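You operate a simulated robot arm through the tools that you are given. There is no shell and no other tool. Be economical: measure what you need, move in short steps, check, and stop when the job is done.

The job below is to be done with a simulated robot arm. You get a single attempt, and the scene is never put back.

JOB
Tip Lot 279 into the top sieve, lid and clamp the stack, and run one cycle on medium.
Fine: put the tin back; after the cycle switch off and close the flap. Set down upright: what you pick out.

It is judged by the outcome, as a careful person would: the job done as asked, and still so three seconds after it is handed in. It fails if anything else is knocked over, pushed out of place, dropped, spilled or broken. A push-on lid holds only when it is set on centred and level and pressed home; a screw cap is set on level and turned clockwise until tight.

ROBOT AND FRAMES
A 6-joint arm with a two-finger parallel gripper on a trunk, on a base that drives. Base frame: it is fixed to the floor where the robot stands at the start and does not move with it; the origin is under the middle of the robot, x ahead of it, y to its left, z up; the surface under the hand at the start is at about z = 860. Lengths are in mm, angles in degrees, forces in N, time in s.
With the tool pointing down near the work surface it reaches from about 360 to 820 mm from the robot's upright axis, wherever it stands. Its first joint turns from -166.0 to 166.0 degrees. Places, roughly: blue knob [600, -1100, 1000]; blue sieve [500, -1250, 750]; clamp bar [600, -1100, 1100]; red latch [600, -1400, 900]; shaker switch [400, -1100, 600]; sieve shaker [600, -1300, 500]; speed dial [400, -1400, 600]; steel lid (19x19x5 cm) [800, -1700, 800]; switch flap [400, -1100, 600]. Payload 3.91 kg.
The tool frame sits at the grasp point between the pads (the TCP): z along the fingers, y along the line on which they close. The tips reach 30 mm beyond it. The gripper opens to 110 mm. The fingers are 20 mm wide and 10 mm thick; the gripper's body (48 by 112 mm) begins 55 mm behind the TCP.
Orientation is that of the tool frame in the base frame, as [roll, pitch, yaw] about the fixed x, y, z axes, in that order (R = Rz(yaw) Ry(pitch) Rx(roll)). With the fingers straight down and closing along the base's y, the tool's x points along the base's -x, its y along +y and its z along -z.

CONTROLS
- The arm moves only by the tool servo_tool. Its argument "rows" is a list that holds one entry, the list of rows, each a list of 7 numbers: the shift along the tool's x, y, z in mm, then the turn, a rotation vector about the tool's x, y, z in degrees, then the opening, from 0 (shut) to 1 (fully open). In form: [[[x, y, z, ax, ay, az, fingers], ...]]. A call has 1 to 20 rows; each row shifts and turns the commanded pose from where the row before left it, along the tool's axes as they then stand. Rows are played at 5 a second. More than 50 mm and 8.6 degrees between two rows, or a gripper value outside its range, and nothing of the call is played. A pose out of reach is approached as far as the arm can. The call stops where the force on the tool passes 60 N (or 10 N more than at its start, if that is more) or the arm is blocked; 0.2 s more then pass. Each finger travels about 45 mm/s and halts on what it meets, pressing with about 44 N; the grip force reading is that of the motor and also rises with nothing between the fingers. The clock runs only during rows and for 0.2 s after the last one: add rows that do not move to give the fingers time. It gives the time, the measured TCP pose, the force on the tool (base axes), the opening and the grip force at its end, in the units of the frame above (readings bear some noise), with the torque about the TCP (base axes, N m) and any sound that the robot's microphone picked up.
- Cameras (640 x 400 px; columns grow to the right, rows downward): "scene" is now at [-24.6, 83, 1554.5]; the picture's right is [-0.79, -0.62, 0.00], its down [-0.35, 0.45, -0.82] and it looks along [0.51, -0.65, -0.57] (base axes); focal length 247 px, centre (320, 200). "wrist" rides on the gripper at [77, 7, -114] in the tool frame; the picture's right is [-0.09, 1.00, 0.00], its down [-0.80, -0.07, -0.59] and it looks along [-0.59, -0.05, 0.80] (tool axes); focal length 270 px, centre (320, 200). There is no depth. A picture from a camera that has moved, and an enlarged one, comes with that camera's place and axes in the base frame and with its lens.
- snapshot(camera): a new picture of that camera. It takes no simulated time.
- lift_body(by): slides the trunk up (or, below 0, down) by that many mm; the arm and the scene camera ride with it, the base frame stays. It gives what a move gives, with no picture.
- steer(legs): drives the robot by 1 to 6 legs, each [ahead, turn to the left] in mm and degrees, along the robot's own axes; the way and the turn of a leg run together, so that a leg with both is an arc; at most 1500 mm and 180 degrees a leg. The arm and the cameras ride along, it lands a little off, and it stops where it bumps. It gives what a move gives.
- turn_head(pan, tilt): turns the head with the scene camera to pan (to the left, within 155 degrees either way) and tilt (down, from -29 to 69), counted from straight ahead of the robot. It gives what a move gives.
- close_up(camera, box): a new picture of the part [left, top, right, bottom] of that camera's present view, enlarged. It takes no simulated time.
- sign_off(): hands the job in; it is judged then, once.

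Work in short steps. Places have to be worked out from the pictures, the camera data and where the tool is seen: move nearer, look again, correct. Check each grasp and each placing, and mend what went wrong. You have 120 turns and 82 pictures in all, those below and enlarged ones among them. Open the gripper and draw the arm clear of the work before you hand the job in, unless the task says otherwise; then end with one line.

The tools are called after "Request:" as a command line: name --argument value ..., lists and objects as JSON in quotes. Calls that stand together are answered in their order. servo_tool: Moves the arm, as the interface text tells. Its arguments: {"type":"object","properties":{"rows":{"type":"array","items":{"type":"array","items":{"type":"array","items":{"type":"number"}}}}},"required":["rows"]} The other tools are called the same way: lift_body (by) slides the trunk up or down; steer (legs) drives the base; turn_head (pan, tilt) turns the head that bears the scene camera; snapshot (camera) takes a picture; close_up (camera, box) takes an enlarged picture of a part of a camera's view; sign_off () hands the job in.

At the start:

```text
clock: 0.0
tcp_pos: [374.0, -215.2, 1197.3]
tool_rot: [-180.0, 0.0, -179.4]
contact_force: [-0.1, 0.0, 0.2]
ft_torque: [-0.02, -0.02, 0.0]
width: 109.6
grasp_force: 0.1
trunk travel left (down, up): [-500.0, 110.0]
robot x, y, heading: [-0.4, 4.2, 0.0]
head pan, tilt: [-52.0, 34.8]
```

scene: 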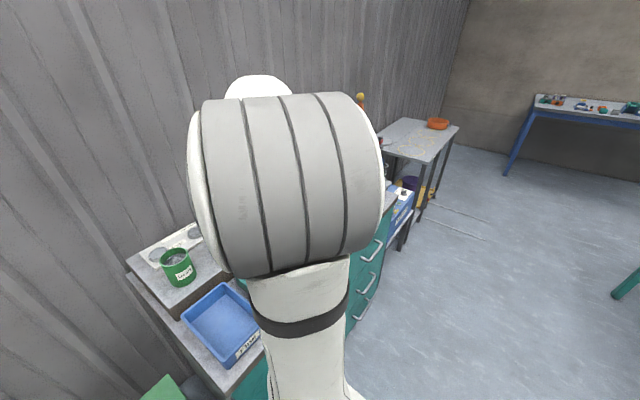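
wrist: 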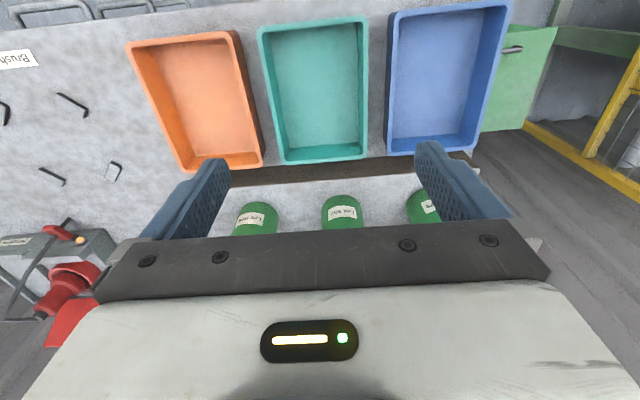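

I'll read the labels on the tins from the wrist camera first, and look with the head towards the workbench and the shaker.

Request:
close_up --camera "wrist" --box '[220, 180, 460, 250]'

Request:
turn_head --pan -10 --tilt 45

Request:
snapshot --camera "scene"

```text
2.67 times, centred on (340, 215) of wrist
camera zoom: at [297.0, -208.6, 1311.6], right [0.08, 1.0, 0.0], down [0.8, -0.06, 0.59], along [0.59, -0.05, -0.8], focal length 721 px, centre (267, 160)
```

zoom: 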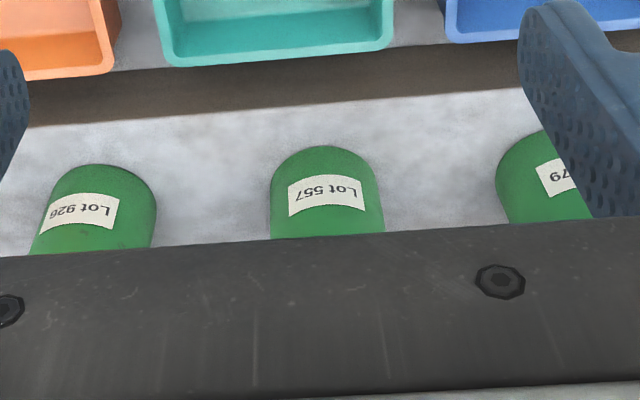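

```text
clock: 1.1
tcp_pos: [375.0, -215.3, 1198.0]
tool_rot: [180.0, 0.0, -179.3]
contact_force: [-0.1, 0.4, -0.1]
ft_torque: [0.01, -0.01, 0.03]
width: 110.2
grasp_force: 0.1
trunk travel left (down, up): [-500.0, 110.0]
robot x, y, heading: [2.8, 4.4, -0.1]
head pan, tilt: [-10.0, 45.0]
```

```text
78 pictures are left
camera scene: at [1.2, 138.3, 1539.3], right [-0.18, -0.98, 0.0], down [-0.7, 0.12, -0.71], along [0.7, -0.12, -0.71], focal length 247 px, centre (320, 200)
```

scene: 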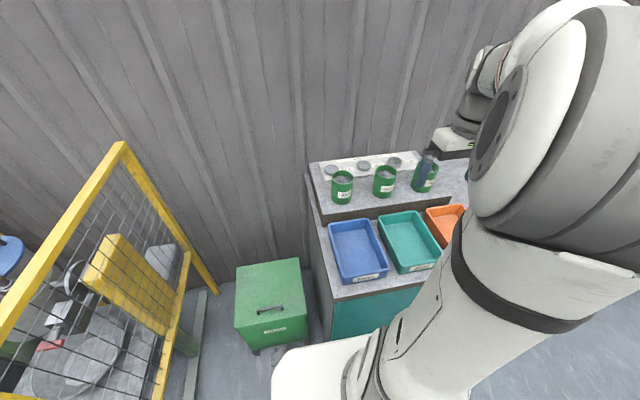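

Three green tins stand on a raised step behind the trays; I read the labels from the head camera, and look at the shaker to the right.

Request:
close_up --camera "scene" --box '[310, 140, 470, 290]'

Request:
turn_head --pan -75 --tilt 35

Request:
snapshot --camera "scene"

```text
2.67 times, centred on (390, 215) of scene
camera zoom: at [1.2, 138.3, 1539.3], right [-0.18, -0.98, 0.0], down [-0.7, 0.12, -0.71], along [0.7, -0.12, -0.71], focal length 660 px, centre (133, 160)
```

zoom: 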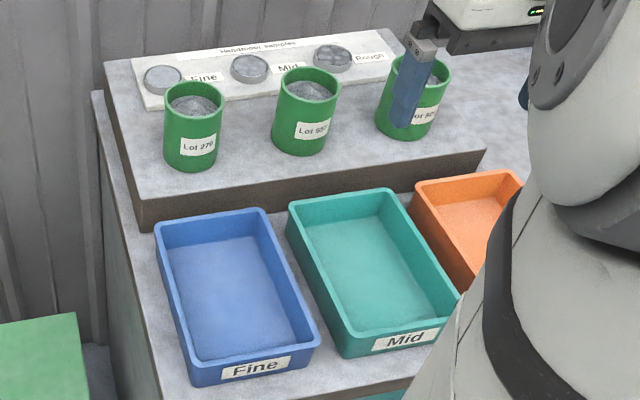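

```text
clock: 2.5
tcp_pos: [374.2, -213.9, 1197.2]
tool_rot: [180.0, -0.1, -179.2]
contact_force: [-0.2, -0.5, -0.6]
ft_torque: [-0.02, 0.0, 0.01]
width: 110.2
grasp_force: 0.2
trunk travel left (down, up): [-500.0, 110.0]
robot x, y, heading: [0.1, 0.2, -0.0]
head pan, tilt: [-75.0, 35.0]
```

```text
76 pictures are left
camera scene: at [-56.1, 67.5, 1554.1], right [-0.97, -0.26, 0.0], down [-0.15, 0.55, -0.82], along [0.21, -0.79, -0.57], focal length 247 px, centre (320, 200)
```

scene: 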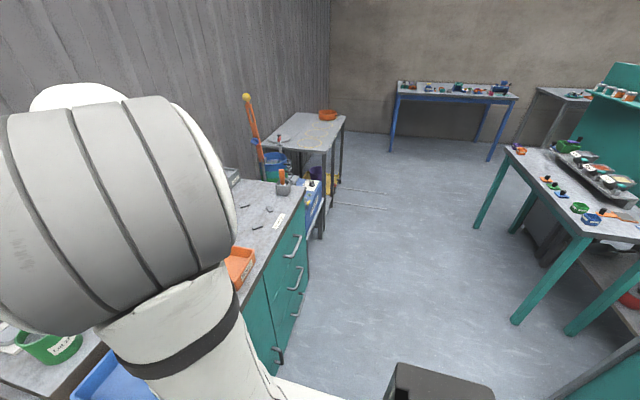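

Lot 279 is the left tin (towards +y). I zoom in on the shaker beyond the bench.

Request:
close_up --camera "scene" --box '[220, 90, 380, 240]'

Request:
steer --legs '[[0, -90], [700, 0]]'

Request:
turn_head --pan 50 --tilt 40

Request:
snapshot --camera "scene"

```text
2.67 times, centred on (300, 165) of scene
camera zoom: at [-56.1, 67.5, 1554.1], right [-0.97, -0.26, 0.0], down [-0.15, 0.55, -0.82], along [0.21, -0.79, -0.57], focal length 660 px, centre (373, 293)
```

zoom: 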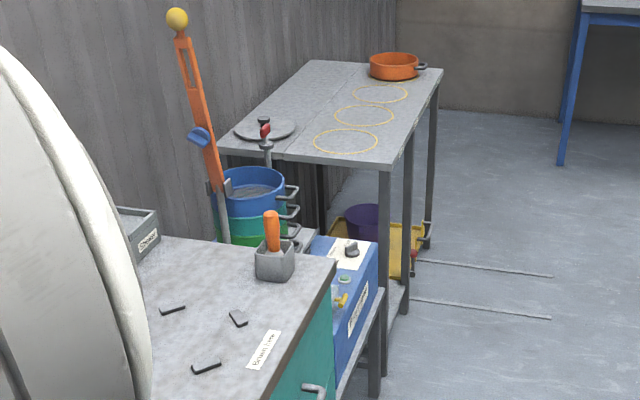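

```text
clock: 5.0
tcp_pos: [96.5, -388.5, 1196.3]
tool_rot: [-180.0, 0.0, 137.3]
contact_force: [1.5, 0.3, -0.3]
ft_torque: [0.03, 0.01, 0.01]
width: 110.0
grasp_force: 0.1
trunk travel left (down, up): [-500.0, 110.0]
robot x, y, heading: [-32.5, 22.4, -34.4]
head pan, tilt: [-75.0, 35.0]
stopped in leg 1: the robot was blocked; the commanded pose is now the measured one
```

```text
clock: 7.0
tcp_pos: [96.2, -388.0, 1196.5]
tool_rot: [180.0, 0.0, 137.4]
contact_force: [0.9, 0.5, 0.1]
ft_torque: [0.0, 0.01, 0.01]
width: 110.0
grasp_force: 0.0
trunk travel left (down, up): [-500.0, 110.0]
robot x, y, heading: [-30.6, 20.9, -34.5]
head pan, tilt: [50.0, 40.0]
```

```text
74 pictures are left
camera scene: at [69.3, 211.7, 1546.5], right [0.27, -0.96, 0.0], down [-0.62, -0.17, -0.77], along [0.74, 0.2, -0.64], focal length 247 px, centre (320, 200)
```

scene: 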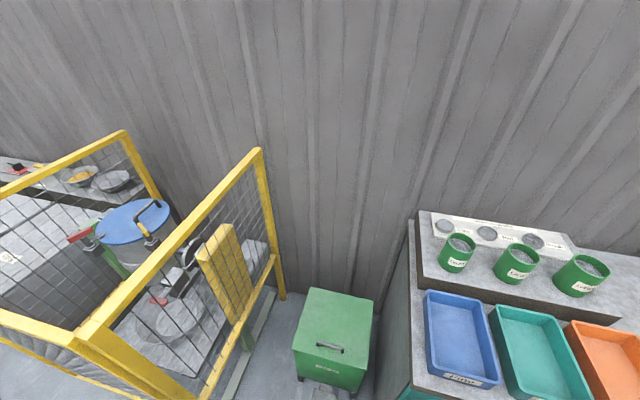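

The turn bumped the robot's base on the bench. I turn back, look behind, then back off before turning.

Request:
steer --legs '[[0, 34.5]]'

Request:
turn_head --pan -140 --tilt 40

Request:
snapshot --camera "scene"

```text
clock: 9.1
tcp_pos: [309.1, -239.2, 1196.7]
tool_rot: [-180.0, 0.0, 172.8]
contact_force: [-0.3, 0.1, -0.9]
ft_torque: [0.01, 0.04, -0.01]
width: 110.1
grasp_force: 0.1
trunk travel left (down, up): [-500.0, 110.0]
robot x, y, heading: [-29.1, 15.9, 0.4]
head pan, tilt: [50.0, 40.0]
```

```text
clock: 11.9
tcp_pos: [309.4, -238.6, 1195.3]
tool_rot: [-179.9, 0.1, 172.8]
contact_force: [-0.7, -0.7, -0.8]
ft_torque: [-0.01, 0.0, 0.01]
width: 109.9
grasp_force: 0.1
trunk travel left (down, up): [-500.0, 110.0]
robot x, y, heading: [-32.1, 20.5, 0.5]
head pan, tilt: [-140.0, 40.0]
```

```text
73 pictures are left
camera scene: at [-176.5, 113.5, 1546.5], right [-0.65, 0.76, 0.0], down [0.49, 0.42, -0.77], along [-0.58, -0.5, -0.64], focal length 247 px, centre (320, 200)
```

scene: 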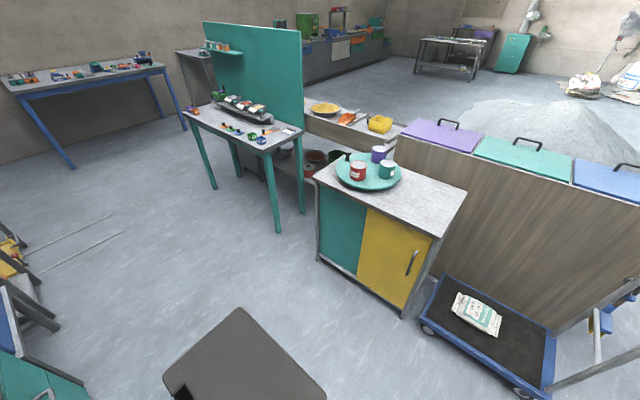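

There is about a metre free behind. I back off, turn right and drive along the bench to look at the shaker before touching anything.

Request:
steer --legs '[[-300, 0], [0, -90], [1250, 0], [0, 90]]'

Request:
turn_head --pan 10 --tilt 40

Request:
snapshot --camera "scene"

```text
clock: 27.6
tcp_pos: [26.5, -1483.1, 1195.8]
tool_rot: [179.9, 0.0, 174.6]
contact_force: [-0.3, -0.8, -0.2]
ft_torque: [0.02, 0.02, 0.0]
width: 109.9
grasp_force: 0.1
trunk travel left (down, up): [-500.0, 110.0]
robot x, y, heading: [-323.7, -1239.9, 1.5]
head pan, tilt: [-140.0, 40.0]
```

```text
clock: 29.9
tcp_pos: [28.8, -1481.4, 1197.5]
tool_rot: [179.9, 0.0, 174.6]
contact_force: [0.2, -0.3, -0.1]
ft_torque: [-0.03, 0.04, 0.03]
width: 109.9
grasp_force: 0.1
trunk travel left (down, up): [-500.0, 110.0]
robot x, y, heading: [-322.3, -1244.0, 1.8]
head pan, tilt: [10.0, 40.0]
```

```text
72 pictures are left
camera scene: at [-322.0, -1072.7, 1546.5], right [0.2, -0.98, 0.0], down [-0.63, -0.13, -0.77], along [0.75, 0.16, -0.64], focal length 247 px, centre (320, 200)
```

scene: 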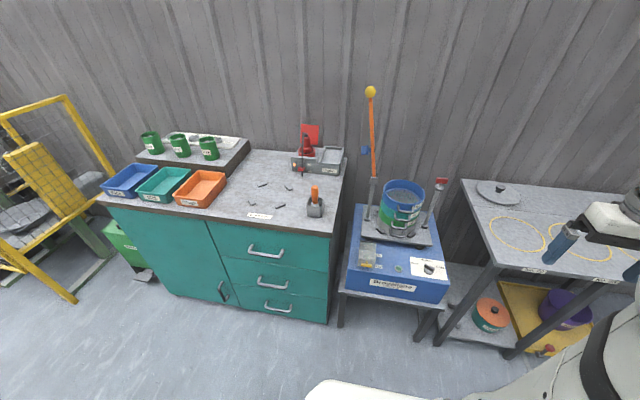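

Excellent overview. I zoom in on the shaker and on the table with the lid.

Request:
close_up --camera "scene" --box '[335, 155, 465, 315]'

Request:
close_up --camera "scene" --box '[340, 70, 560, 230]'

Request:
close_up --camera "scene" --box '[95, 120, 265, 220]'

```text
2.50 times, centred on (400, 235) of scene
camera zoom: at [-322.0, -1072.7, 1546.5], right [0.2, -0.98, 0.0], down [-0.63, -0.13, -0.77], along [0.75, 0.16, -0.64], focal length 618 px, centre (120, 112)
```

zoom: 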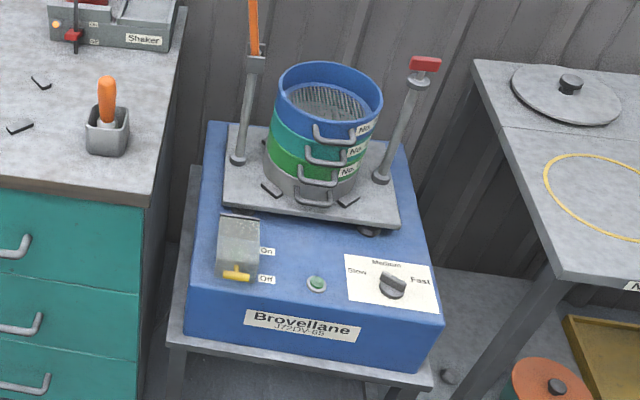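

```text
2.50 times, centred on (450, 150) of scene
camera zoom: at [-322.0, -1072.7, 1546.5], right [0.2, -0.98, 0.0], down [-0.63, -0.13, -0.77], along [0.75, 0.16, -0.64], focal length 618 px, centre (-5, 325)
```

zoom: 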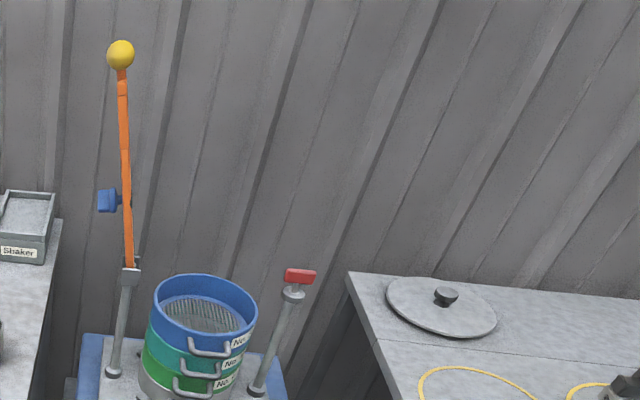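

```text
3.76 times, centred on (180, 170) of scene
camera zoom: at [-322.0, -1072.7, 1546.5], right [0.2, -0.98, 0.0], down [-0.63, -0.13, -0.77], along [0.75, 0.16, -0.64], focal length 931 px, centre (847, 313)
```

zoom: 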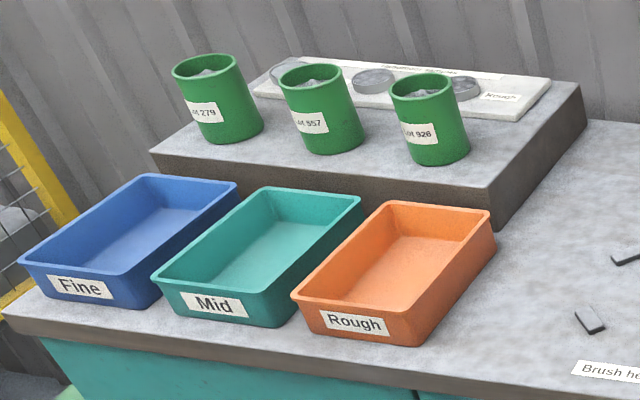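

There is a grey box labelled "Shaker" with a red lever at the bench end (perhaps a supply isolator). I zoom on that and the dial/flap.

Request:
close_up --camera "scene" --box '[285, 115, 350, 180]'

Request:
close_up --camera "scene" --box '[350, 235, 450, 295]'

```text
6.15 times, centred on (318, 148) of scene
camera zoom: at [-322.0, -1072.7, 1546.5], right [0.2, -0.98, 0.0], down [-0.63, -0.13, -0.77], along [0.75, 0.16, -0.64], focal length 1522 px, centre (335, 523)
```

zoom: 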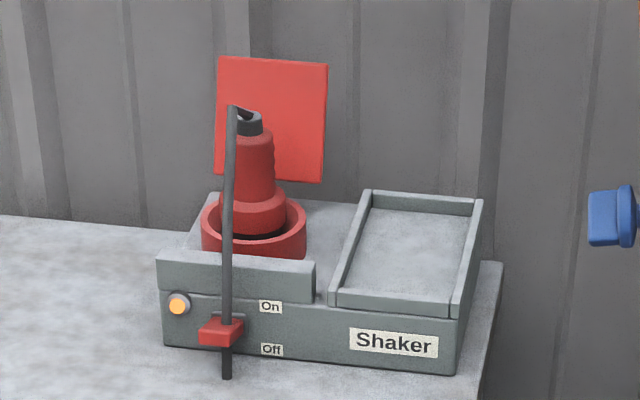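

```text
6.40 times, centred on (400, 265) of scene
camera zoom: at [-322.0, -1072.7, 1546.5], right [0.2, -0.98, 0.0], down [-0.63, -0.13, -0.77], along [0.75, 0.16, -0.64], focal length 1583 px, centre (-192, -216)
```

zoom: 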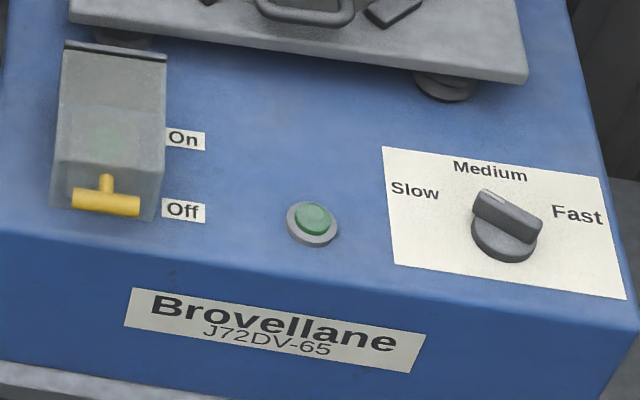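

The switch is under a flap on the left of the front panel, the dial on the right; the clamp bar stands up on the left post, latch on the right. Now back to the tins to fetch Lot 279.

Request:
steer --legs '[[0, 88.2], [1250, 0], [0, -90], [320, 0]]'

Request:
snapshot --camera "wrist"

Request:
snapshot --camera "scene"

```text
clock: 45.5
tcp_pos: [285.2, -221.7, 1197.0]
tool_rot: [179.9, 0.0, 177.1]
contact_force: [0.2, -0.2, 1.1]
ft_torque: [0.01, 0.02, 0.0]
width: 110.0
grasp_force: 0.0
trunk travel left (down, up): [-500.0, 110.0]
robot x, y, heading: [-77.3, 6.9, 4.2]
head pan, tilt: [10.0, 40.0]
```

```text
66 pictures are left
camera wrist: at [208.3, -209.8, 1311.6], right [0.14, 0.99, 0.0], down [0.8, -0.11, 0.59], along [0.59, -0.08, -0.8], focal length 270 px, centre (320, 200)
```

wrist: 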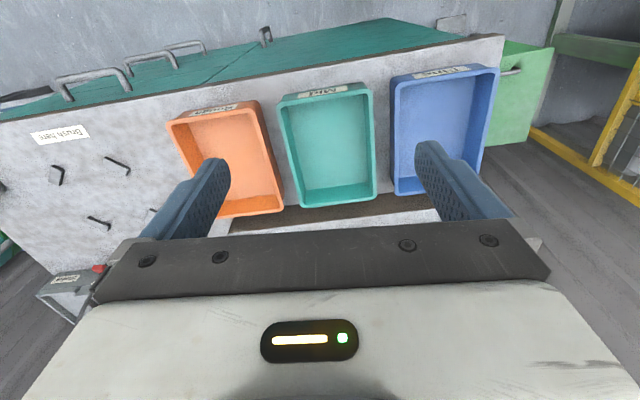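

```text
65 pictures are left
camera scene: at [-82.1, 173.2, 1546.5], right [0.25, -0.97, 0.0], down [-0.62, -0.16, -0.77], along [0.74, 0.19, -0.64], focal length 247 px, centre (320, 200)
```

scene: 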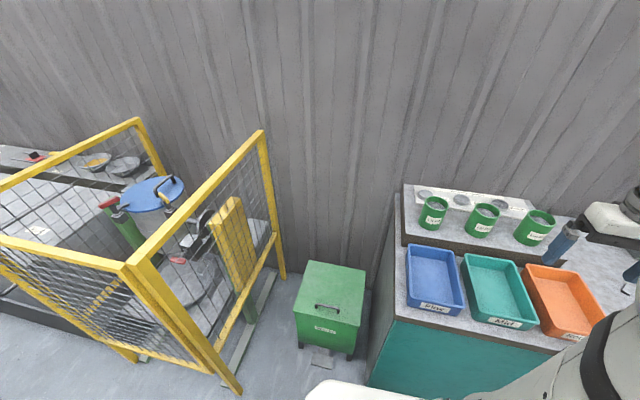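

Triangulating, Lot 279's tin stands at about (628, -49), bottom z≈908, rim ≈1002, Ø≈75. I move the hand in front of it high up and tilt the fingers forward to 40° below horizontal.

Request:
servo_tool --rows '[[[-35, 43, 0, 0, 0, -2.9, 1], [-35, 43, 0, 0, 0, 0, 1], [-35, 43, 0, 0, 0, 0, 1], [-35, 43, 0, 0, 0, 0, 1], [0, 0, 0, 0, -8.4, 0, 1], [0, 0, 0, 0, -8.4, 0, 1], [0, 0, 0, 0, -8.4, 0, 1], [0, 0, 0, 0, -8.4, 0, 1], [0, 0, 0, 0, -8.4, 0, 1], [0, 0, 0, 0, -8, 0, 1]]]'

Request:
snapshot --camera "wrist"

Request:
snapshot --camera "scene"

```text
refused: row 1 steps farther than a row can; nothing moved
```

```text
64 pictures are left
camera wrist: at [208.3, -209.8, 1311.6], right [0.14, 0.99, 0.0], down [0.8, -0.11, 0.59], along [0.59, -0.08, -0.8], focal length 270 px, centre (320, 200)
```

wrist: 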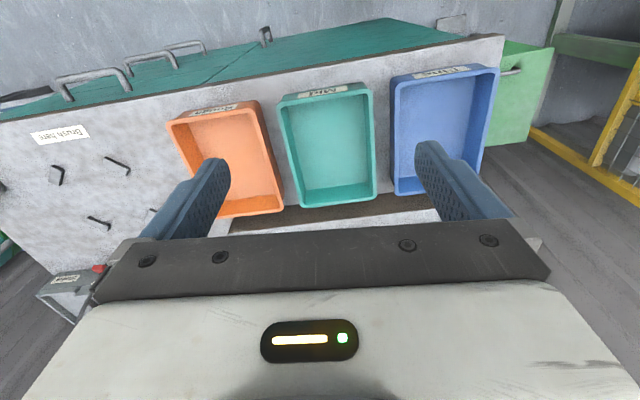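

```text
63 pictures are left
camera scene: at [-82.1, 173.2, 1546.5], right [0.25, -0.97, 0.0], down [-0.62, -0.16, -0.77], along [0.74, 0.19, -0.64], focal length 247 px, centre (320, 200)
```

scene: 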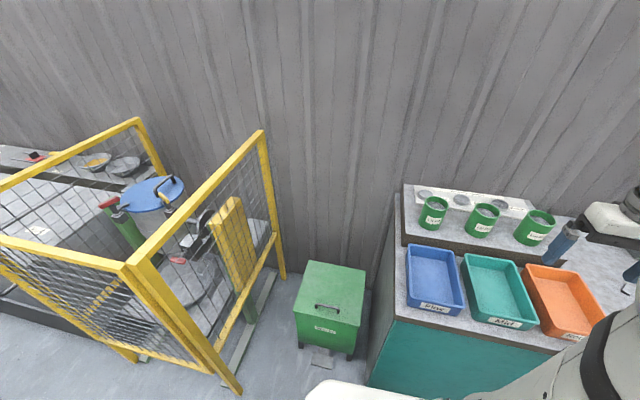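

The step was over 50 mm in total; I split it into smaller ones.

Request:
servo_tool --rows '[[[-28, 34, 0, 0, 0, -2.9, 1], [-28, 34, 0, 0, 0, 0, 1], [-28, 34, 0, 0, 0, 0, 1], [-28, 34, 0, 0, 0, 0, 1], [-28, 36, 0, 0, 0, 0, 1], [0, 0, 0, 0, -8.4, 0, 1], [0, 0, 0, 0, -8.4, 0, 1], [0, 0, 0, 0, -8.4, 0, 1], [0, 0, 0, 0, -8.4, 0, 1], [0, 0, 0, 0, -8.4, 0, 1], [0, 0, 0, 0, -8, 0, 1]]]'

Request:
snapshot --camera "wrist"

```text
clock: 47.9
tcp_pos: [424.9, -50.5, 1198.3]
tool_rot: [180.0, 50.1, 180.0]
contact_force: [-1.1, -0.2, 0.0]
ft_torque: [0.03, 0.01, -0.02]
width: 109.8
grasp_force: 0.0
trunk travel left (down, up): [-500.0, 110.0]
robot x, y, heading: [-73.3, 8.6, 4.0]
head pan, tilt: [10.0, 40.0]
```

```text
62 pictures are left
camera wrist: at [288.3, -43.2, 1212.1], right [0.06, 1.0, 0.07], down [0.06, -0.07, 1.0], along [1.0, -0.05, -0.06], focal length 270 px, centre (320, 200)
```

wrist: 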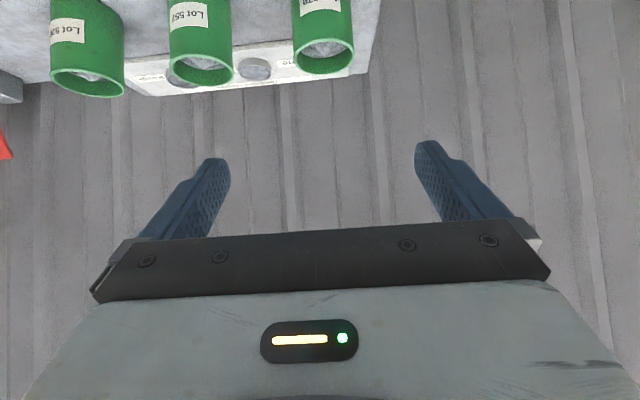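

The tin rim shows at about (631, -44, 1000). I go to a pre-grasp 120 mm before it along the finger line.

Request:
servo_tool --rows '[[[11.5, 1.2, 37.9, 0, 0, 0, 1], [11.5, 1.2, 37.9, 0, 0, 0, 1], [11.5, 1.2, 37.9, 0, 0, 0, 1], [11.5, 1.2, 37.9, 0, 0, 0, 1], [11.5, 1.2, 37.9, 0, 0, 0, 1], [0, 0, 0, 0, 0, 0, 1]]]'

Request:
snapshot --camera "wrist"

```text
clock: 49.3
tcp_pos: [533.5, -46.3, 1028.2]
tool_rot: [180.0, 49.9, -180.0]
contact_force: [-0.8, 0.1, 0.0]
ft_torque: [0.01, -0.01, -0.01]
width: 110.2
grasp_force: 0.1
trunk travel left (down, up): [-500.0, 110.0]
robot x, y, heading: [-76.5, 7.4, 4.3]
head pan, tilt: [10.0, 40.0]
```

```text
61 pictures are left
camera wrist: at [396.2, -39.3, 1044.2], right [0.06, 1.0, 0.07], down [0.06, -0.07, 1.0], along [1.0, -0.05, -0.06], focal length 270 px, centre (320, 200)
```

wrist: 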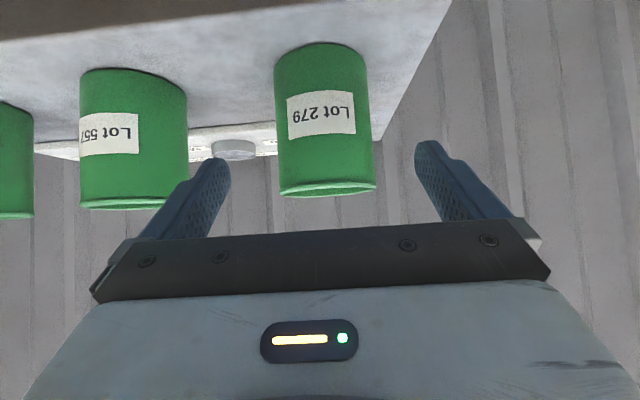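

Cross-checking, the tin's axis is at about (606, -45), rim ≈1020, bottom ≈920. I advance 81 mm and close.

Request:
servo_tool --rows '[[[0, 1, 20, 0, 0, 0, 1], [-1, 0, 20, 0, 0, 0, 1], [-1, 0, 20, 0, 0, 0, 1], [0, 0, 21, 0, 0, 0, 1], [0, 0, 0, 0, 0, 0, 1]]]'

Request:
snapshot --camera "wrist"

```text
clock: 50.5
tcp_pos: [598.2, -43.2, 979.5]
tool_rot: [180.0, 50.0, -180.0]
contact_force: [-0.3, -0.1, 0.7]
ft_torque: [-0.01, -0.02, -0.01]
width: 110.0
grasp_force: 0.0
trunk travel left (down, up): [-500.0, 110.0]
robot x, y, heading: [-76.5, 7.0, 4.3]
head pan, tilt: [10.0, 40.0]
```

```text
60 pictures are left
camera wrist: at [461.9, -35.5, 994.4], right [0.06, 1.0, 0.07], down [0.06, -0.07, 1.0], along [1.0, -0.05, -0.06], focal length 270 px, centre (320, 200)
```

wrist: 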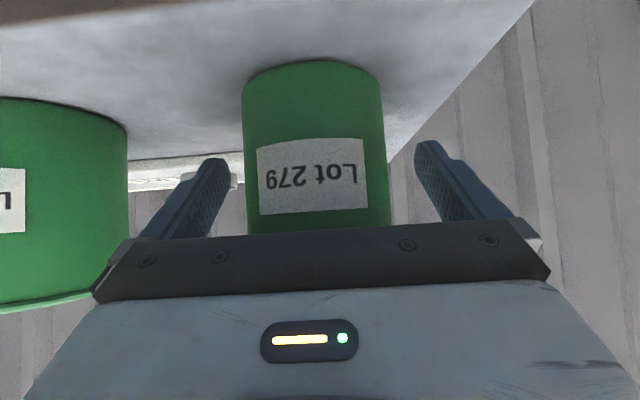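

The tin sits centred but a bit farther; I advance 12 mm more and close the fingers.

Request:
servo_tool --rows '[[[-2, 0, 12, 0, 0, 0, 1], [0, 0, 0, 0, 0, 0, 0.8], [0, 0, 0, 0, 0, 0, 0.6], [0, 0, 0, 0, 0, 0, 0.4], [0, 0, 0, 0, 0, 0, 0.4], [0, 0, 0, 0, 0, 0, 0.4], [0, 0, 0, 0, 0, 0, 0.4]]]'

Request:
snapshot --camera "wrist"

```text
clock: 52.1
tcp_pos: [605.6, -43.6, 976.3]
tool_rot: [-179.9, 50.2, 179.9]
contact_force: [-4.9, -5.9, 30.0]
ft_torque: [-0.27, -0.25, -0.06]
width: 71.4
grasp_force: 43.5
trunk travel left (down, up): [-500.0, 110.0]
robot x, y, heading: [-75.5, 8.5, 4.3]
head pan, tilt: [10.0, 40.0]
```

```text
59 pictures are left
camera wrist: at [469.1, -35.9, 990.9], right [0.06, 1.0, 0.07], down [0.05, -0.07, 1.0], along [1.0, -0.05, -0.06], focal length 270 px, centre (320, 200)
```

wrist: 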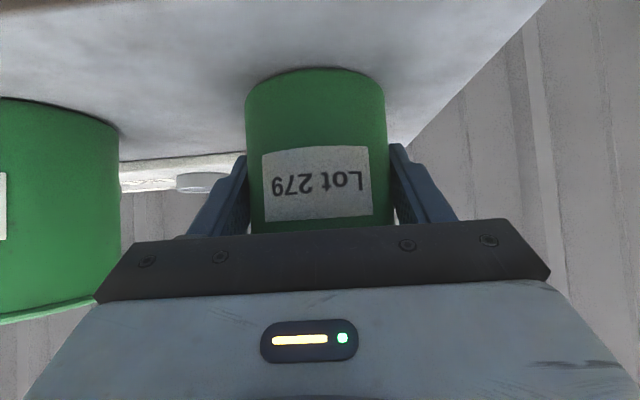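

Held at 71 mm width but 30 N upward shows the palm pressing on the rim; I open, back off 13 mm and close again.

Request:
servo_tool --rows '[[[0, 0, 0, 0, 0, 0, 0.75], [0, 0, 0, 0, 0, 0, 0.75], [0, 0, -13, 0, 0, 0, 0.75], [0, 0, 0, 0, 0, 0, 0.75], [0, 0, 0, 0, 0, 0, 0.5], [0, 0, 0, 0, 0, 0, 0.5], [0, 0, 0, 0, 0, 0, 0.4], [0, 0, 0, 0, 0, 0, 0.4]]]'

Request:
snapshot --camera "wrist"

```text
clock: 53.9
tcp_pos: [598.6, -43.5, 981.1]
tool_rot: [-180.0, 49.9, 180.0]
contact_force: [0.1, -0.2, -0.4]
ft_torque: [0.04, 0.06, -0.01]
width: 71.4
grasp_force: 44.0
trunk travel left (down, up): [-500.0, 110.0]
robot x, y, heading: [-71.8, 6.3, 4.5]
head pan, tilt: [10.0, 40.0]
```

```text
58 pictures are left
camera wrist: at [461.8, -36.0, 995.4], right [0.06, 1.0, 0.07], down [0.06, -0.07, 1.0], along [1.0, -0.05, -0.06], focal length 270 px, centre (320, 200)
```

wrist: 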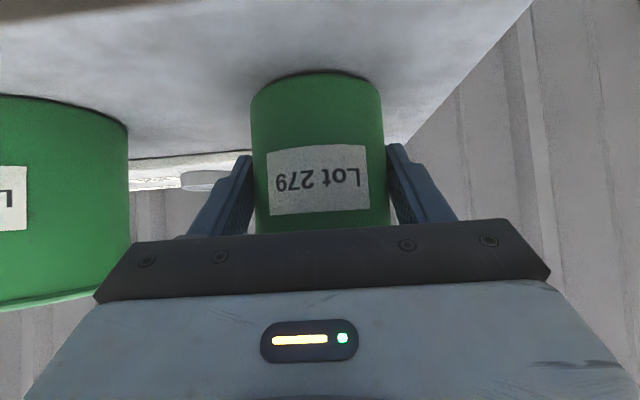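

Grip is clean now. Lift straight up 150 mm and check.

Request:
servo_tool --rows '[[[-23, 0, -19.3, 0, 0, 0, 0.4], [-23, 0, -19.3, 0, 0, 0, 0.4], [-23, 0, -19.3, 0, 0, 0, 0.4], [-23, 0, -19.3, 0, 0, 0, 0.4], [-23, 0, -19.3, 0, 0, 0, 0.4], [0, 0, 0, 0, 0, 0, 0.4]]]'

Request:
snapshot --camera "scene"

```text
clock: 55.3
tcp_pos: [599.4, -42.6, 1132.1]
tool_rot: [-180.0, 50.0, 180.0]
contact_force: [-0.4, 0.0, -3.3]
ft_torque: [-0.02, 0.05, -0.02]
width: 71.1
grasp_force: 44.0
trunk travel left (down, up): [-500.0, 110.0]
robot x, y, heading: [-74.0, 5.6, 4.4]
head pan, tilt: [10.0, 40.0]
```

```text
57 pictures are left
camera scene: at [-82.2, 173.3, 1546.5], right [0.25, -0.97, 0.0], down [-0.62, -0.16, -0.77], along [0.74, 0.19, -0.64], focal length 247 px, centre (320, 200)
```

scene: 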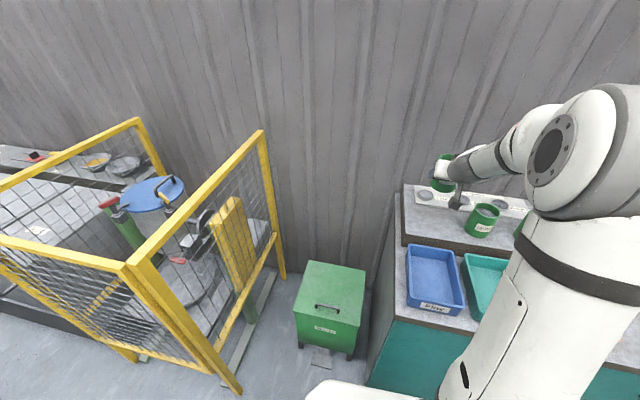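

The tin is up. I draw it in and drive to the shaker.

Request:
servo_tool --rows '[[[19.3, 0, -23, 0, 0, 0, 0.4], [19.3, 0, -23, 0, 0, 0, 0.4], [19.3, 0, -23, 0, 0, 0, 0.4], [19.3, 0, -23, 0, 0, 0, 0.4], [19.3, 0, -23, 0, 0, 0, 0.4], [0, 0, 0, 0, 0, 0, 0.4]]]'

Request:
steer --legs '[[-250, 0], [0, -94.4], [1270, 0], [0, 90], [200, 0]]'

Request:
turn_head --pan 0 --tilt 40

Request:
snapshot --camera "scene"

Request:
snapshot --camera "wrist"

```text
clock: 56.7
tcp_pos: [447.6, -43.4, 1133.3]
tool_rot: [179.9, 50.0, 179.9]
contact_force: [0.3, 0.2, -3.3]
ft_torque: [-0.02, 0.03, 0.05]
width: 71.3
grasp_force: 44.0
trunk travel left (down, up): [-500.0, 110.0]
robot x, y, heading: [-72.0, 9.3, 4.3]
head pan, tilt: [10.0, 40.0]
```

```text
clock: 73.5
tcp_pos: [455.9, -1338.5, 1133.1]
tool_rot: [-180.0, 49.9, 178.6]
contact_force: [0.0, 0.2, -2.3]
ft_torque: [-0.01, 0.03, -0.04]
width: 70.9
grasp_force: 44.6
trunk travel left (down, up): [-500.0, 110.0]
robot x, y, heading: [-66.5, -1283.2, 3.4]
head pan, tilt: [10.0, 40.0]
```

```text
clock: 74.2
tcp_pos: [454.2, -1338.0, 1132.8]
tool_rot: [-180.0, 50.0, 178.4]
contact_force: [0.3, 0.2, -2.7]
ft_torque: [-0.04, 0.03, 0.03]
width: 71.1
grasp_force: 44.0
trunk travel left (down, up): [-500.0, 110.0]
robot x, y, heading: [-68.5, -1279.5, 3.3]
head pan, tilt: [0.0, 40.0]
```

```text
56 pictures are left
camera scene: at [-69.6, -1126.3, 1546.5], right [0.06, -1.0, 0.0], down [-0.64, -0.04, -0.77], along [0.76, 0.05, -0.64], focal length 247 px, centre (320, 200)
```

scene: 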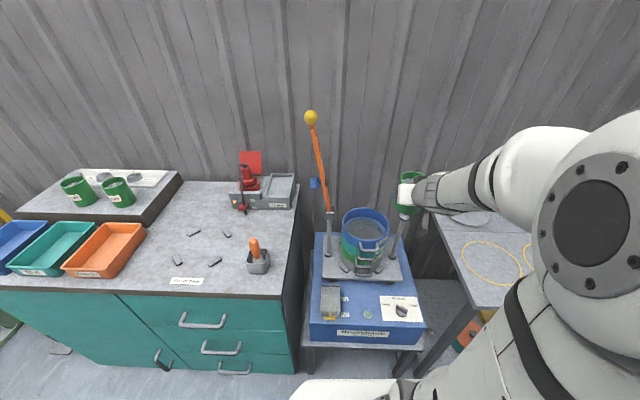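

```text
55 pictures are left
camera wrist: at [317.5, -1328.5, 1148.0], right [0.08, 0.99, 0.07], down [0.06, -0.07, 1.0], along [0.99, -0.08, -0.06], focal length 270 px, centre (320, 200)
```

wrist: 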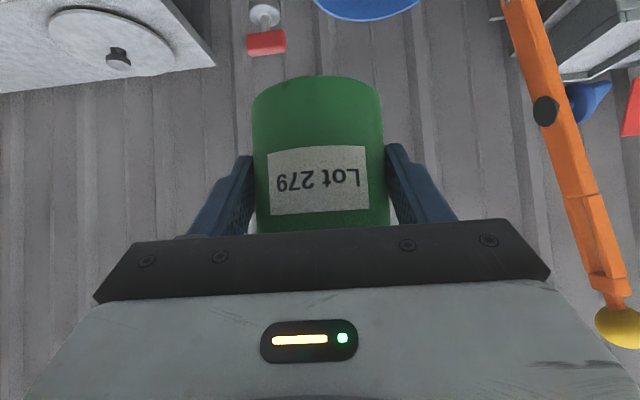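

Triangulated: sieve rim centre ≈ (645, -1265, 832), Ø≈196; clamp hinge ≈ (639, -1115, 889), latch ≈ (649, -1413, 914). I bring the tin upright over the sieve at TCP z≈950 and check.

Request:
servo_tool --rows '[[[1.3, 14.8, 39, 0, 0, 0, 0.4], [1.3, 14.8, 39, 0, 0, 0, 0.4], [1.3, 14.8, 39, 0, 0, 0, 0.4], [1.3, 14.8, 39, 0, 0, 0, 0.4], [1.3, 14.8, 39, 0, 0, 0, 0.4], [1.3, 14.8, 39, 0, 0, 0, 0.4], [1.3, 14.8, 39, 0, 0, 0, 0.4], [0, 0, 0, 0, 0, 0, 0.4]]]'

Request:
close_up --camera "scene" --box '[280, 90, 480, 360]'

Request:
snapshot --camera "wrist"

```text
clock: 76.0
tcp_pos: [629.4, -1336.0, 964.3]
tool_rot: [179.3, 50.0, 178.6]
contact_force: [0.2, 0.0, -3.6]
ft_torque: [0.02, 0.02, 0.02]
width: 71.0
grasp_force: 43.9
out of reach, approached as far as the arm can: row 3, 4, 5, 6, 7
trunk travel left (down, up): [-500.0, 110.0]
robot x, y, heading: [-67.8, -1277.9, 3.1]
head pan, tilt: [0.0, 40.0]
```

```text
1.48 times, centred on (380, 225) of scene
camera zoom: at [-69.9, -1126.5, 1546.6], right [0.06, -1.0, 0.0], down [-0.64, -0.04, -0.77], along [0.76, 0.04, -0.64], focal length 366 px, centre (231, 163)
```

zoom: 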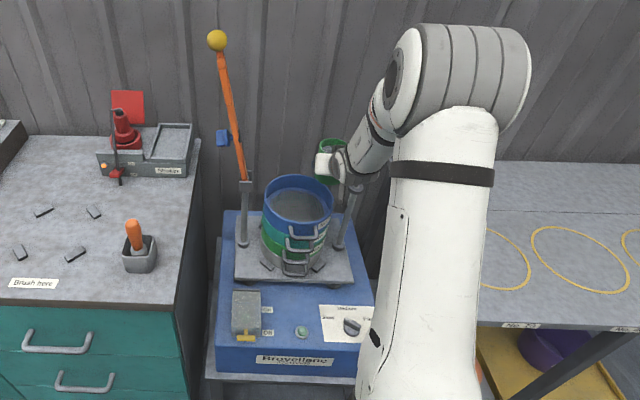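

```text
53 pictures are left
camera wrist: at [491.9, -1325.1, 980.9], right [0.07, 0.99, 0.07], down [0.06, -0.08, 1.0], along [1.0, -0.07, -0.07], focal length 270 px, centre (320, 200)
```

wrist: 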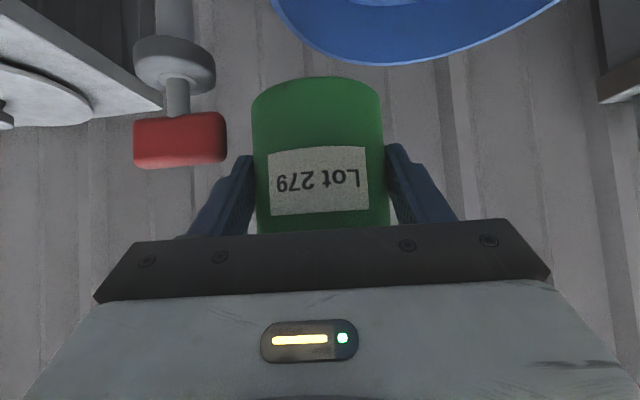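

The arm hit its reach limit (only partly moved). I back up along the tool axis to see the commanded state, then lower the trunk and drive a little closer.

Request:
servo_tool --rows '[[[0, 0, -30, 0, 0, 0, 0.4], [0, 0, -30, 0, 0, 0, 0.4], [0, 0, -30, 0, 0, 0, 0.4]]]'

```text
clock: 76.8
tcp_pos: [559.6, -1332.2, 1025.9]
tool_rot: [-180.0, 50.1, 178.5]
contact_force: [-0.5, 0.3, -3.0]
ft_torque: [-0.01, 0.05, 0.0]
width: 71.2
grasp_force: 43.7
trunk travel left (down, up): [-500.0, 110.0]
robot x, y, heading: [-67.9, -1277.2, 3.3]
head pan, tilt: [0.0, 40.0]
```

Commanded pose resets to the measured one. I raise the tin relative to the trunk, lower the trunk by 180 and move 60 mm forward, then turn straight.

Request:
servo_tool --rows '[[[-20, 0, -25, 0, 0, 0, 0.4], [-20, 0, -25, 0, 0, 0, 0.4], [-23, 0, -22, 0, 0, 0, 0.4], [-23, 0, -22, 0, 0, 0, 0.4], [-23, 0, -22, 0, 0, 0, 0.4], [-23, 0, -20, 0, 0, 0, 0.4]]]'

Request:
lift_body --by -180

Request:
steer --legs '[[60, -3]]'

```text
clock: 78.2
tcp_pos: [537.9, -1333.5, 1216.1]
tool_rot: [180.0, 50.0, 178.5]
contact_force: [0.9, -0.1, -3.6]
ft_torque: [-0.03, 0.03, -0.03]
width: 71.5
grasp_force: 44.1
trunk travel left (down, up): [-500.0, 110.0]
robot x, y, heading: [-70.0, -1278.4, 3.4]
head pan, tilt: [0.0, 40.0]
```

```text
clock: 80.2
tcp_pos: [537.6, -1332.8, 1034.9]
tool_rot: [-180.0, 50.0, 178.5]
contact_force: [0.4, -0.5, -3.3]
ft_torque: [0.02, 0.03, 0.0]
width: 71.1
grasp_force: 43.7
trunk travel left (down, up): [-320.0, 290.0]
robot x, y, heading: [-66.8, -1277.5, 3.1]
head pan, tilt: [0.0, 40.0]
```

```text
clock: 81.2
tcp_pos: [597.0, -1361.9, 1034.4]
tool_rot: [-179.9, 49.9, 175.5]
contact_force: [-0.2, -0.6, -3.1]
ft_torque: [0.0, 0.04, 0.04]
width: 71.2
grasp_force: 43.3
trunk travel left (down, up): [-320.0, 290.0]
robot x, y, heading: [-6.2, -1270.1, 0.7]
head pan, tilt: [0.0, 40.0]
```

Now move sideways over the sieve at height, then down to z≈950.

Request:
servo_tool --rows '[[[-3.3, 31, 3.9, 0, 0, 0, 0.4], [-3.3, 31, 3.9, 0, 0, 0, 0.4], [-3.3, 31, 3.9, 0, 0, 0, 0.4], [-3.3, 31, 3.9, 0, 0, 0, 0.4], [14.8, 0.8, 25.9, 0, 0, 0, 0.4], [14.8, 0.8, 25.9, 0, 0, 0, 0.4], [14.8, 0.8, 25.9, 0, 0, 0, 0.4], [0, 0, 0, 0, 0, 0, 0.4]]]'

Request:
snapshot --camera "scene"

Request:
snapshot --camera "wrist"

```text
clock: 83.0
tcp_pos: [656.8, -1240.1, 951.4]
tool_rot: [180.0, 50.0, 175.6]
contact_force: [0.4, -0.1, -3.5]
ft_torque: [0.0, 0.06, -0.01]
width: 70.9
grasp_force: 44.7
trunk travel left (down, up): [-320.0, 290.0]
robot x, y, heading: [-3.2, -1273.4, 0.5]
head pan, tilt: [0.0, 40.0]
```

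```text
52 pictures are left
camera scene: at [-0.4, -1121.7, 1366.5], right [0.01, -1.0, 0.0], down [-0.64, -0.01, -0.77], along [0.77, 0.01, -0.64], focal length 247 px, centre (320, 200)
```

scene: 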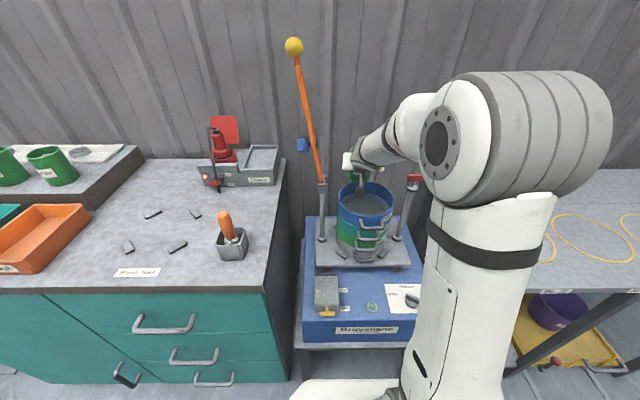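

```text
51 pictures are left
camera wrist: at [520.7, -1222.3, 966.4], right [0.13, 0.99, 0.07], down [0.05, -0.08, 1.0], along [0.99, -0.13, -0.06], focal length 270 px, centre (320, 200)
```

wrist: 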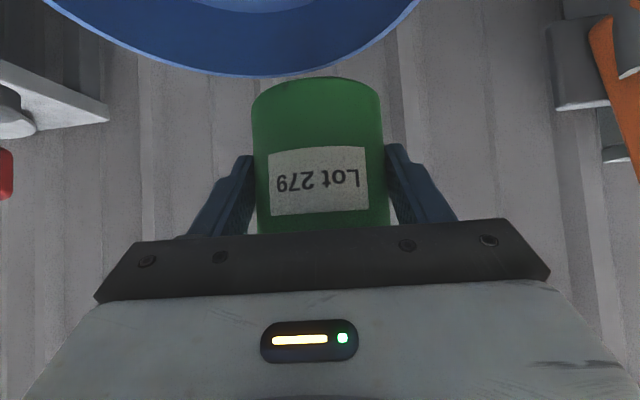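

Tin is above the sieve (centre ≈ (650, -1268)). I lower 20 mm and roll the hand slowly by 90° about its axis, mouth towards -y.

Request:
servo_tool --rows '[[[7.7, 0, 6.4, 0, 0, 0, 0.4], [7.7, 0, 6.4, 0, 0, 0, 0.4], [0, 0, 0, 0, 0, 5, 0.4], [0, 0, 0, 0, 0, 5, 0.4], [0, 0, 0, 0, 0, 5, 0.4], [0, 0, 0, 0, 0, 5, 0.4], [0, 0, 0, 0, 0, 5, 0.4], [0, 0, 0, 0, 0, 5, 0.4], [0, 0, 0, 0, 0, 5, 0.4], [0, 0, 0, 0, 0, 5, 0.4], [0, 0, 0, 0, 0, 5, 0.4], [0, 0, 0, 0, 0, 5, 0.4], [0, 0, 0, 0, 0, 5, 0.4], [0, 0, 0, 0, 0, 5, 0.4], [0, 0, 0, 0, 0, 5, 0.4], [0, 0, 0, 0, 0, 5, 0.4], [0, 0, 0, 0, 0, 5, 0.4], [0, 0, 0, 0, 0, 5, 0.4], [0, 0, 0, 0, 0, 5, 0.4], [0, 0, 0, 0, 0, 5, 0.4]]]'

Request:
close_up --camera "scene" --box '[290, 110, 450, 280]'

```text
clock: 87.2
tcp_pos: [658.7, -1240.3, 934.9]
tool_rot: [130.5, -0.1, 85.6]
contact_force: [0.0, 0.2, -3.0]
ft_torque: [0.01, 0.03, 0.0]
width: 71.3
grasp_force: 43.5
out of reach, approached as far as the arm can: row 20
trunk travel left (down, up): [-320.0, 290.0]
robot x, y, heading: [-5.3, -1271.3, 0.6]
head pan, tilt: [0.0, 40.0]
```

```text
2.35 times, centred on (370, 195) of scene
camera zoom: at [-0.7, -1121.7, 1366.5], right [0.01, -1.0, 0.0], down [-0.64, -0.01, -0.77], along [0.77, 0.01, -0.64], focal length 582 px, centre (202, 212)
```

zoom: 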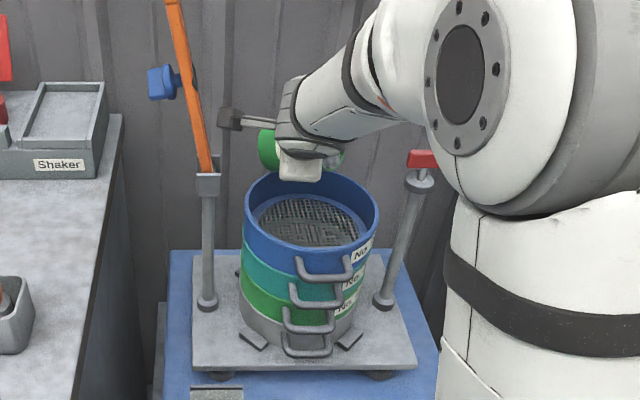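

Nothing poured yet at 66° of tilt. I now raise the hand to horizontal (tilt → 90°) and continue.

Request:
servo_tool --rows '[[[0, 0, 0, -5, 0, 0, 0.4], [0, 0, 0, -5, 0, 0, 0.4], [0, 0, 0, -5, 0, 0, 0.4], [0, 0, 0, -5, 0, 0, 0.4], [0, 0, 0, -5, 0, 0, 0.4], [0, 0, 0, -5, 0, 0, 0.4], [0, 0, 0, -5, 0, 0, 0.4], [0, 0, 0, 0, 0, 0, 0.4]]]'

Request:
close_up --camera "scene" --box '[290, 110, 450, 280]'

```text
clock: 89.0
tcp_pos: [659.3, -1240.0, 933.8]
tool_rot: [130.5, -0.1, 85.6]
contact_force: [-0.2, 0.4, -3.9]
ft_torque: [-0.01, -0.01, -0.02]
width: 71.1
grasp_force: 44.1
out of reach, approached as far as the arm can: row 1, 2, 3, 4, 5, 6, 7
trunk travel left (down, up): [-320.0, 290.0]
robot x, y, heading: [-6.7, -1272.6, 0.7]
head pan, tilt: [0.0, 40.0]
```

```text
2.35 times, centred on (370, 195) of scene
camera zoom: at [-0.7, -1121.7, 1366.5], right [0.01, -1.0, 0.0], down [-0.64, -0.01, -0.77], along [0.77, 0.01, -0.64], focal length 582 px, centre (202, 212)
```

zoom: 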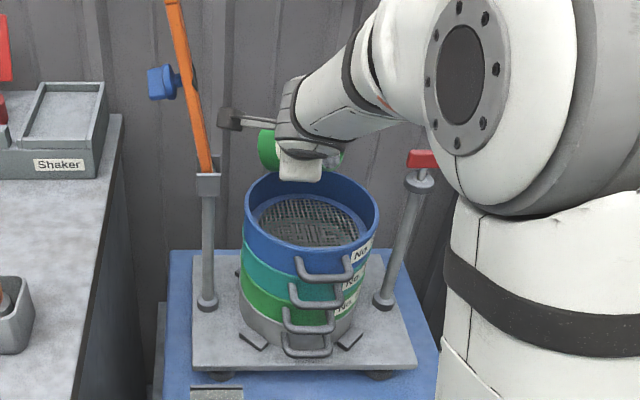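

Roll in this direction is at a joint limit. Nothing was spilled; I roll back upright, shift to y≈-1293 and will tip the other way.

Request:
servo_tool --rows '[[[0, 0, 0, 0, 0, -8.5, 0.4], [0, 0, 0, 0, 0, -8.5, 0.4], [0, 0, 0, 0, 0, -8.5, 0.4], [0, 0, 0, 0, 0, -8.5, 0.4], [0, 0, 0, 0, 0, -8.5, 0.4], [0, 0, 0, 0, 0, -8.5, 0.4], [0, 0, 0, 0, 0, -8.5, 0.4], [0, 0, 0, 0, 0, -8.5, 0.4], [0, 0, 0, 0, 0, -8.5, 0.4], [0, 0, 0, 0, 0, -8.5, 0.4], [0, -27, 0, 0, 0, -4.4, 0.4], [0, -27, 0, 0, 0, 0, 0.4], [0, 0, 0, 0, 0, -5, 0.4], [0, 0, 0, 0, 0, -5, 0.4], [0, 0, 0, 0, 0, -5, 0.4], [0, 0, 0, 0, 0, -5, 0.4], [0, 0, 0, 0, 0, -5, 0.4], [0, 0, 0, 0, 0, -5, 0.4]]]'

```text
clock: 92.8
tcp_pos: [653.2, -1293.7, 934.2]
tool_rot: [-150.1, 41.6, -143.5]
contact_force: [0.2, -0.4, -2.7]
ft_torque: [0.01, 0.03, 0.0]
width: 71.4
grasp_force: 44.3
trunk travel left (down, up): [-320.0, 290.0]
robot x, y, heading: [-2.9, -1275.9, 0.6]
head pan, tilt: [0.0, 40.0]
```

Rolling this way works; continue to -90° and then raise the hand towards horizontal.

Request:
servo_tool --rows '[[[0, 0, 0, 0, 0, -5, 0.4], [0, 0, 0, 0, 0, -5, 0.4], [0, 0, 0, 0, 0, -5, 0.4], [0, 0, 0, 0, 0, -5, 0.4], [0, 0, 0, 0, 0, -5, 0.4], [0, 0, 0, 0, 0, -5, 0.4], [0, 0, 0, 0, 0, -5, 0.4], [0, 0, 0, 0, 0, -5, 0.4], [0, 0, 0, 0, 0, -5, 0.4], [0, 0, 0, 0, 0, -5, 0.4], [0, 0, 0, 0, 0, -5, 0.4], [0, 0, 0, 0, 0, -5, 0.4], [0, 0, 0, 5, 0, 0, 0.4], [0, 0, 0, 5, 0, 0, 0.4], [0, 0, 0, 5, 0, 0, 0.4], [0, 0, 0, 5, 0, 0, 0.4], [0, 0, 0, 0, 0, 0, 0.4]]]'

Request:
close_up --camera "scene" --box '[290, 110, 450, 280]'

```text
clock: 96.4
tcp_pos: [650.7, -1301.7, 929.4]
tool_rot: [-123.0, -1.0, -96.5]
contact_force: [0.6, 0.4, -3.1]
ft_torque: [0.0, 0.03, 0.04]
width: 71.1
grasp_force: 43.9
out of reach, approached as far as the arm can: row 13, 14, 15
trunk travel left (down, up): [-320.0, 290.0]
robot x, y, heading: [-6.1, -1274.3, 0.7]
head pan, tilt: [0.0, 40.0]
```

```text
2.35 times, centred on (370, 195) of scene
camera zoom: at [-0.7, -1121.7, 1366.5], right [0.01, -1.0, 0.0], down [-0.64, -0.01, -0.77], along [0.77, 0.01, -0.64], focal length 582 px, centre (202, 212)
```

zoom: 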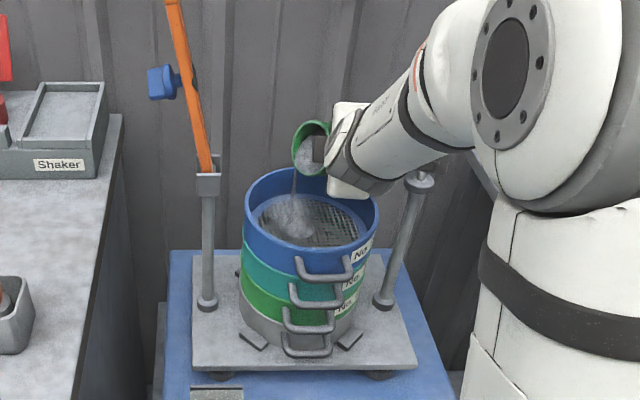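

Grains are pouring into the sieve. I keep rolling further.

Request:
servo_tool --rows '[[[0, 0, 0, 0, 0, -5, 0.4], [0, 0, 0, 0, 0, -5, 0.4], [0, 0, 0, 0, 0, -5, 0.4], [0, 0, 0, 0, 0, -5, 0.4], [0, 0, 0, 0, 0, -5, 0.4], [0, 0, 0, 0, 0, -5, 0.4], [0, 0, 0, 0, 0, -5, 0.4], [0, 0, 0, 0, 0, -5, 0.4], [0, 0, 0, 0, 0, -5, 0.4], [0, 0, 0, 0, 0, -5, 0.4], [0, 0, 0, 0, 0, 0, 0.4], [0, 0, 0, 0, 0, 0, 0.4], [0, 0, 0, 0, 0, 0, 0.4]]]'

Request:
close_up --camera "scene" --box '[290, 110, 450, 280]'

```text
clock: 99.2
tcp_pos: [651.0, -1300.8, 930.2]
tool_rot: [-136.0, -40.8, -63.0]
contact_force: [0.4, -0.3, -1.2]
ft_torque: [-0.04, 0.02, 0.01]
width: 70.8
grasp_force: 43.9
trunk travel left (down, up): [-320.0, 290.0]
robot x, y, heading: [-1.5, -1273.8, 0.8]
head pan, tilt: [0.0, 40.0]
```

```text
2.35 times, centred on (370, 195) of scene
camera zoom: at [-0.8, -1121.8, 1366.5], right [0.01, -1.0, 0.0], down [-0.64, -0.01, -0.77], along [0.77, 0.01, -0.64], focal length 582 px, centre (202, 212)
```

zoom: 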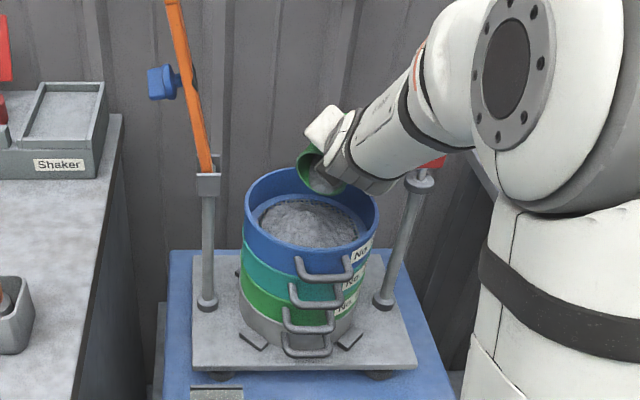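

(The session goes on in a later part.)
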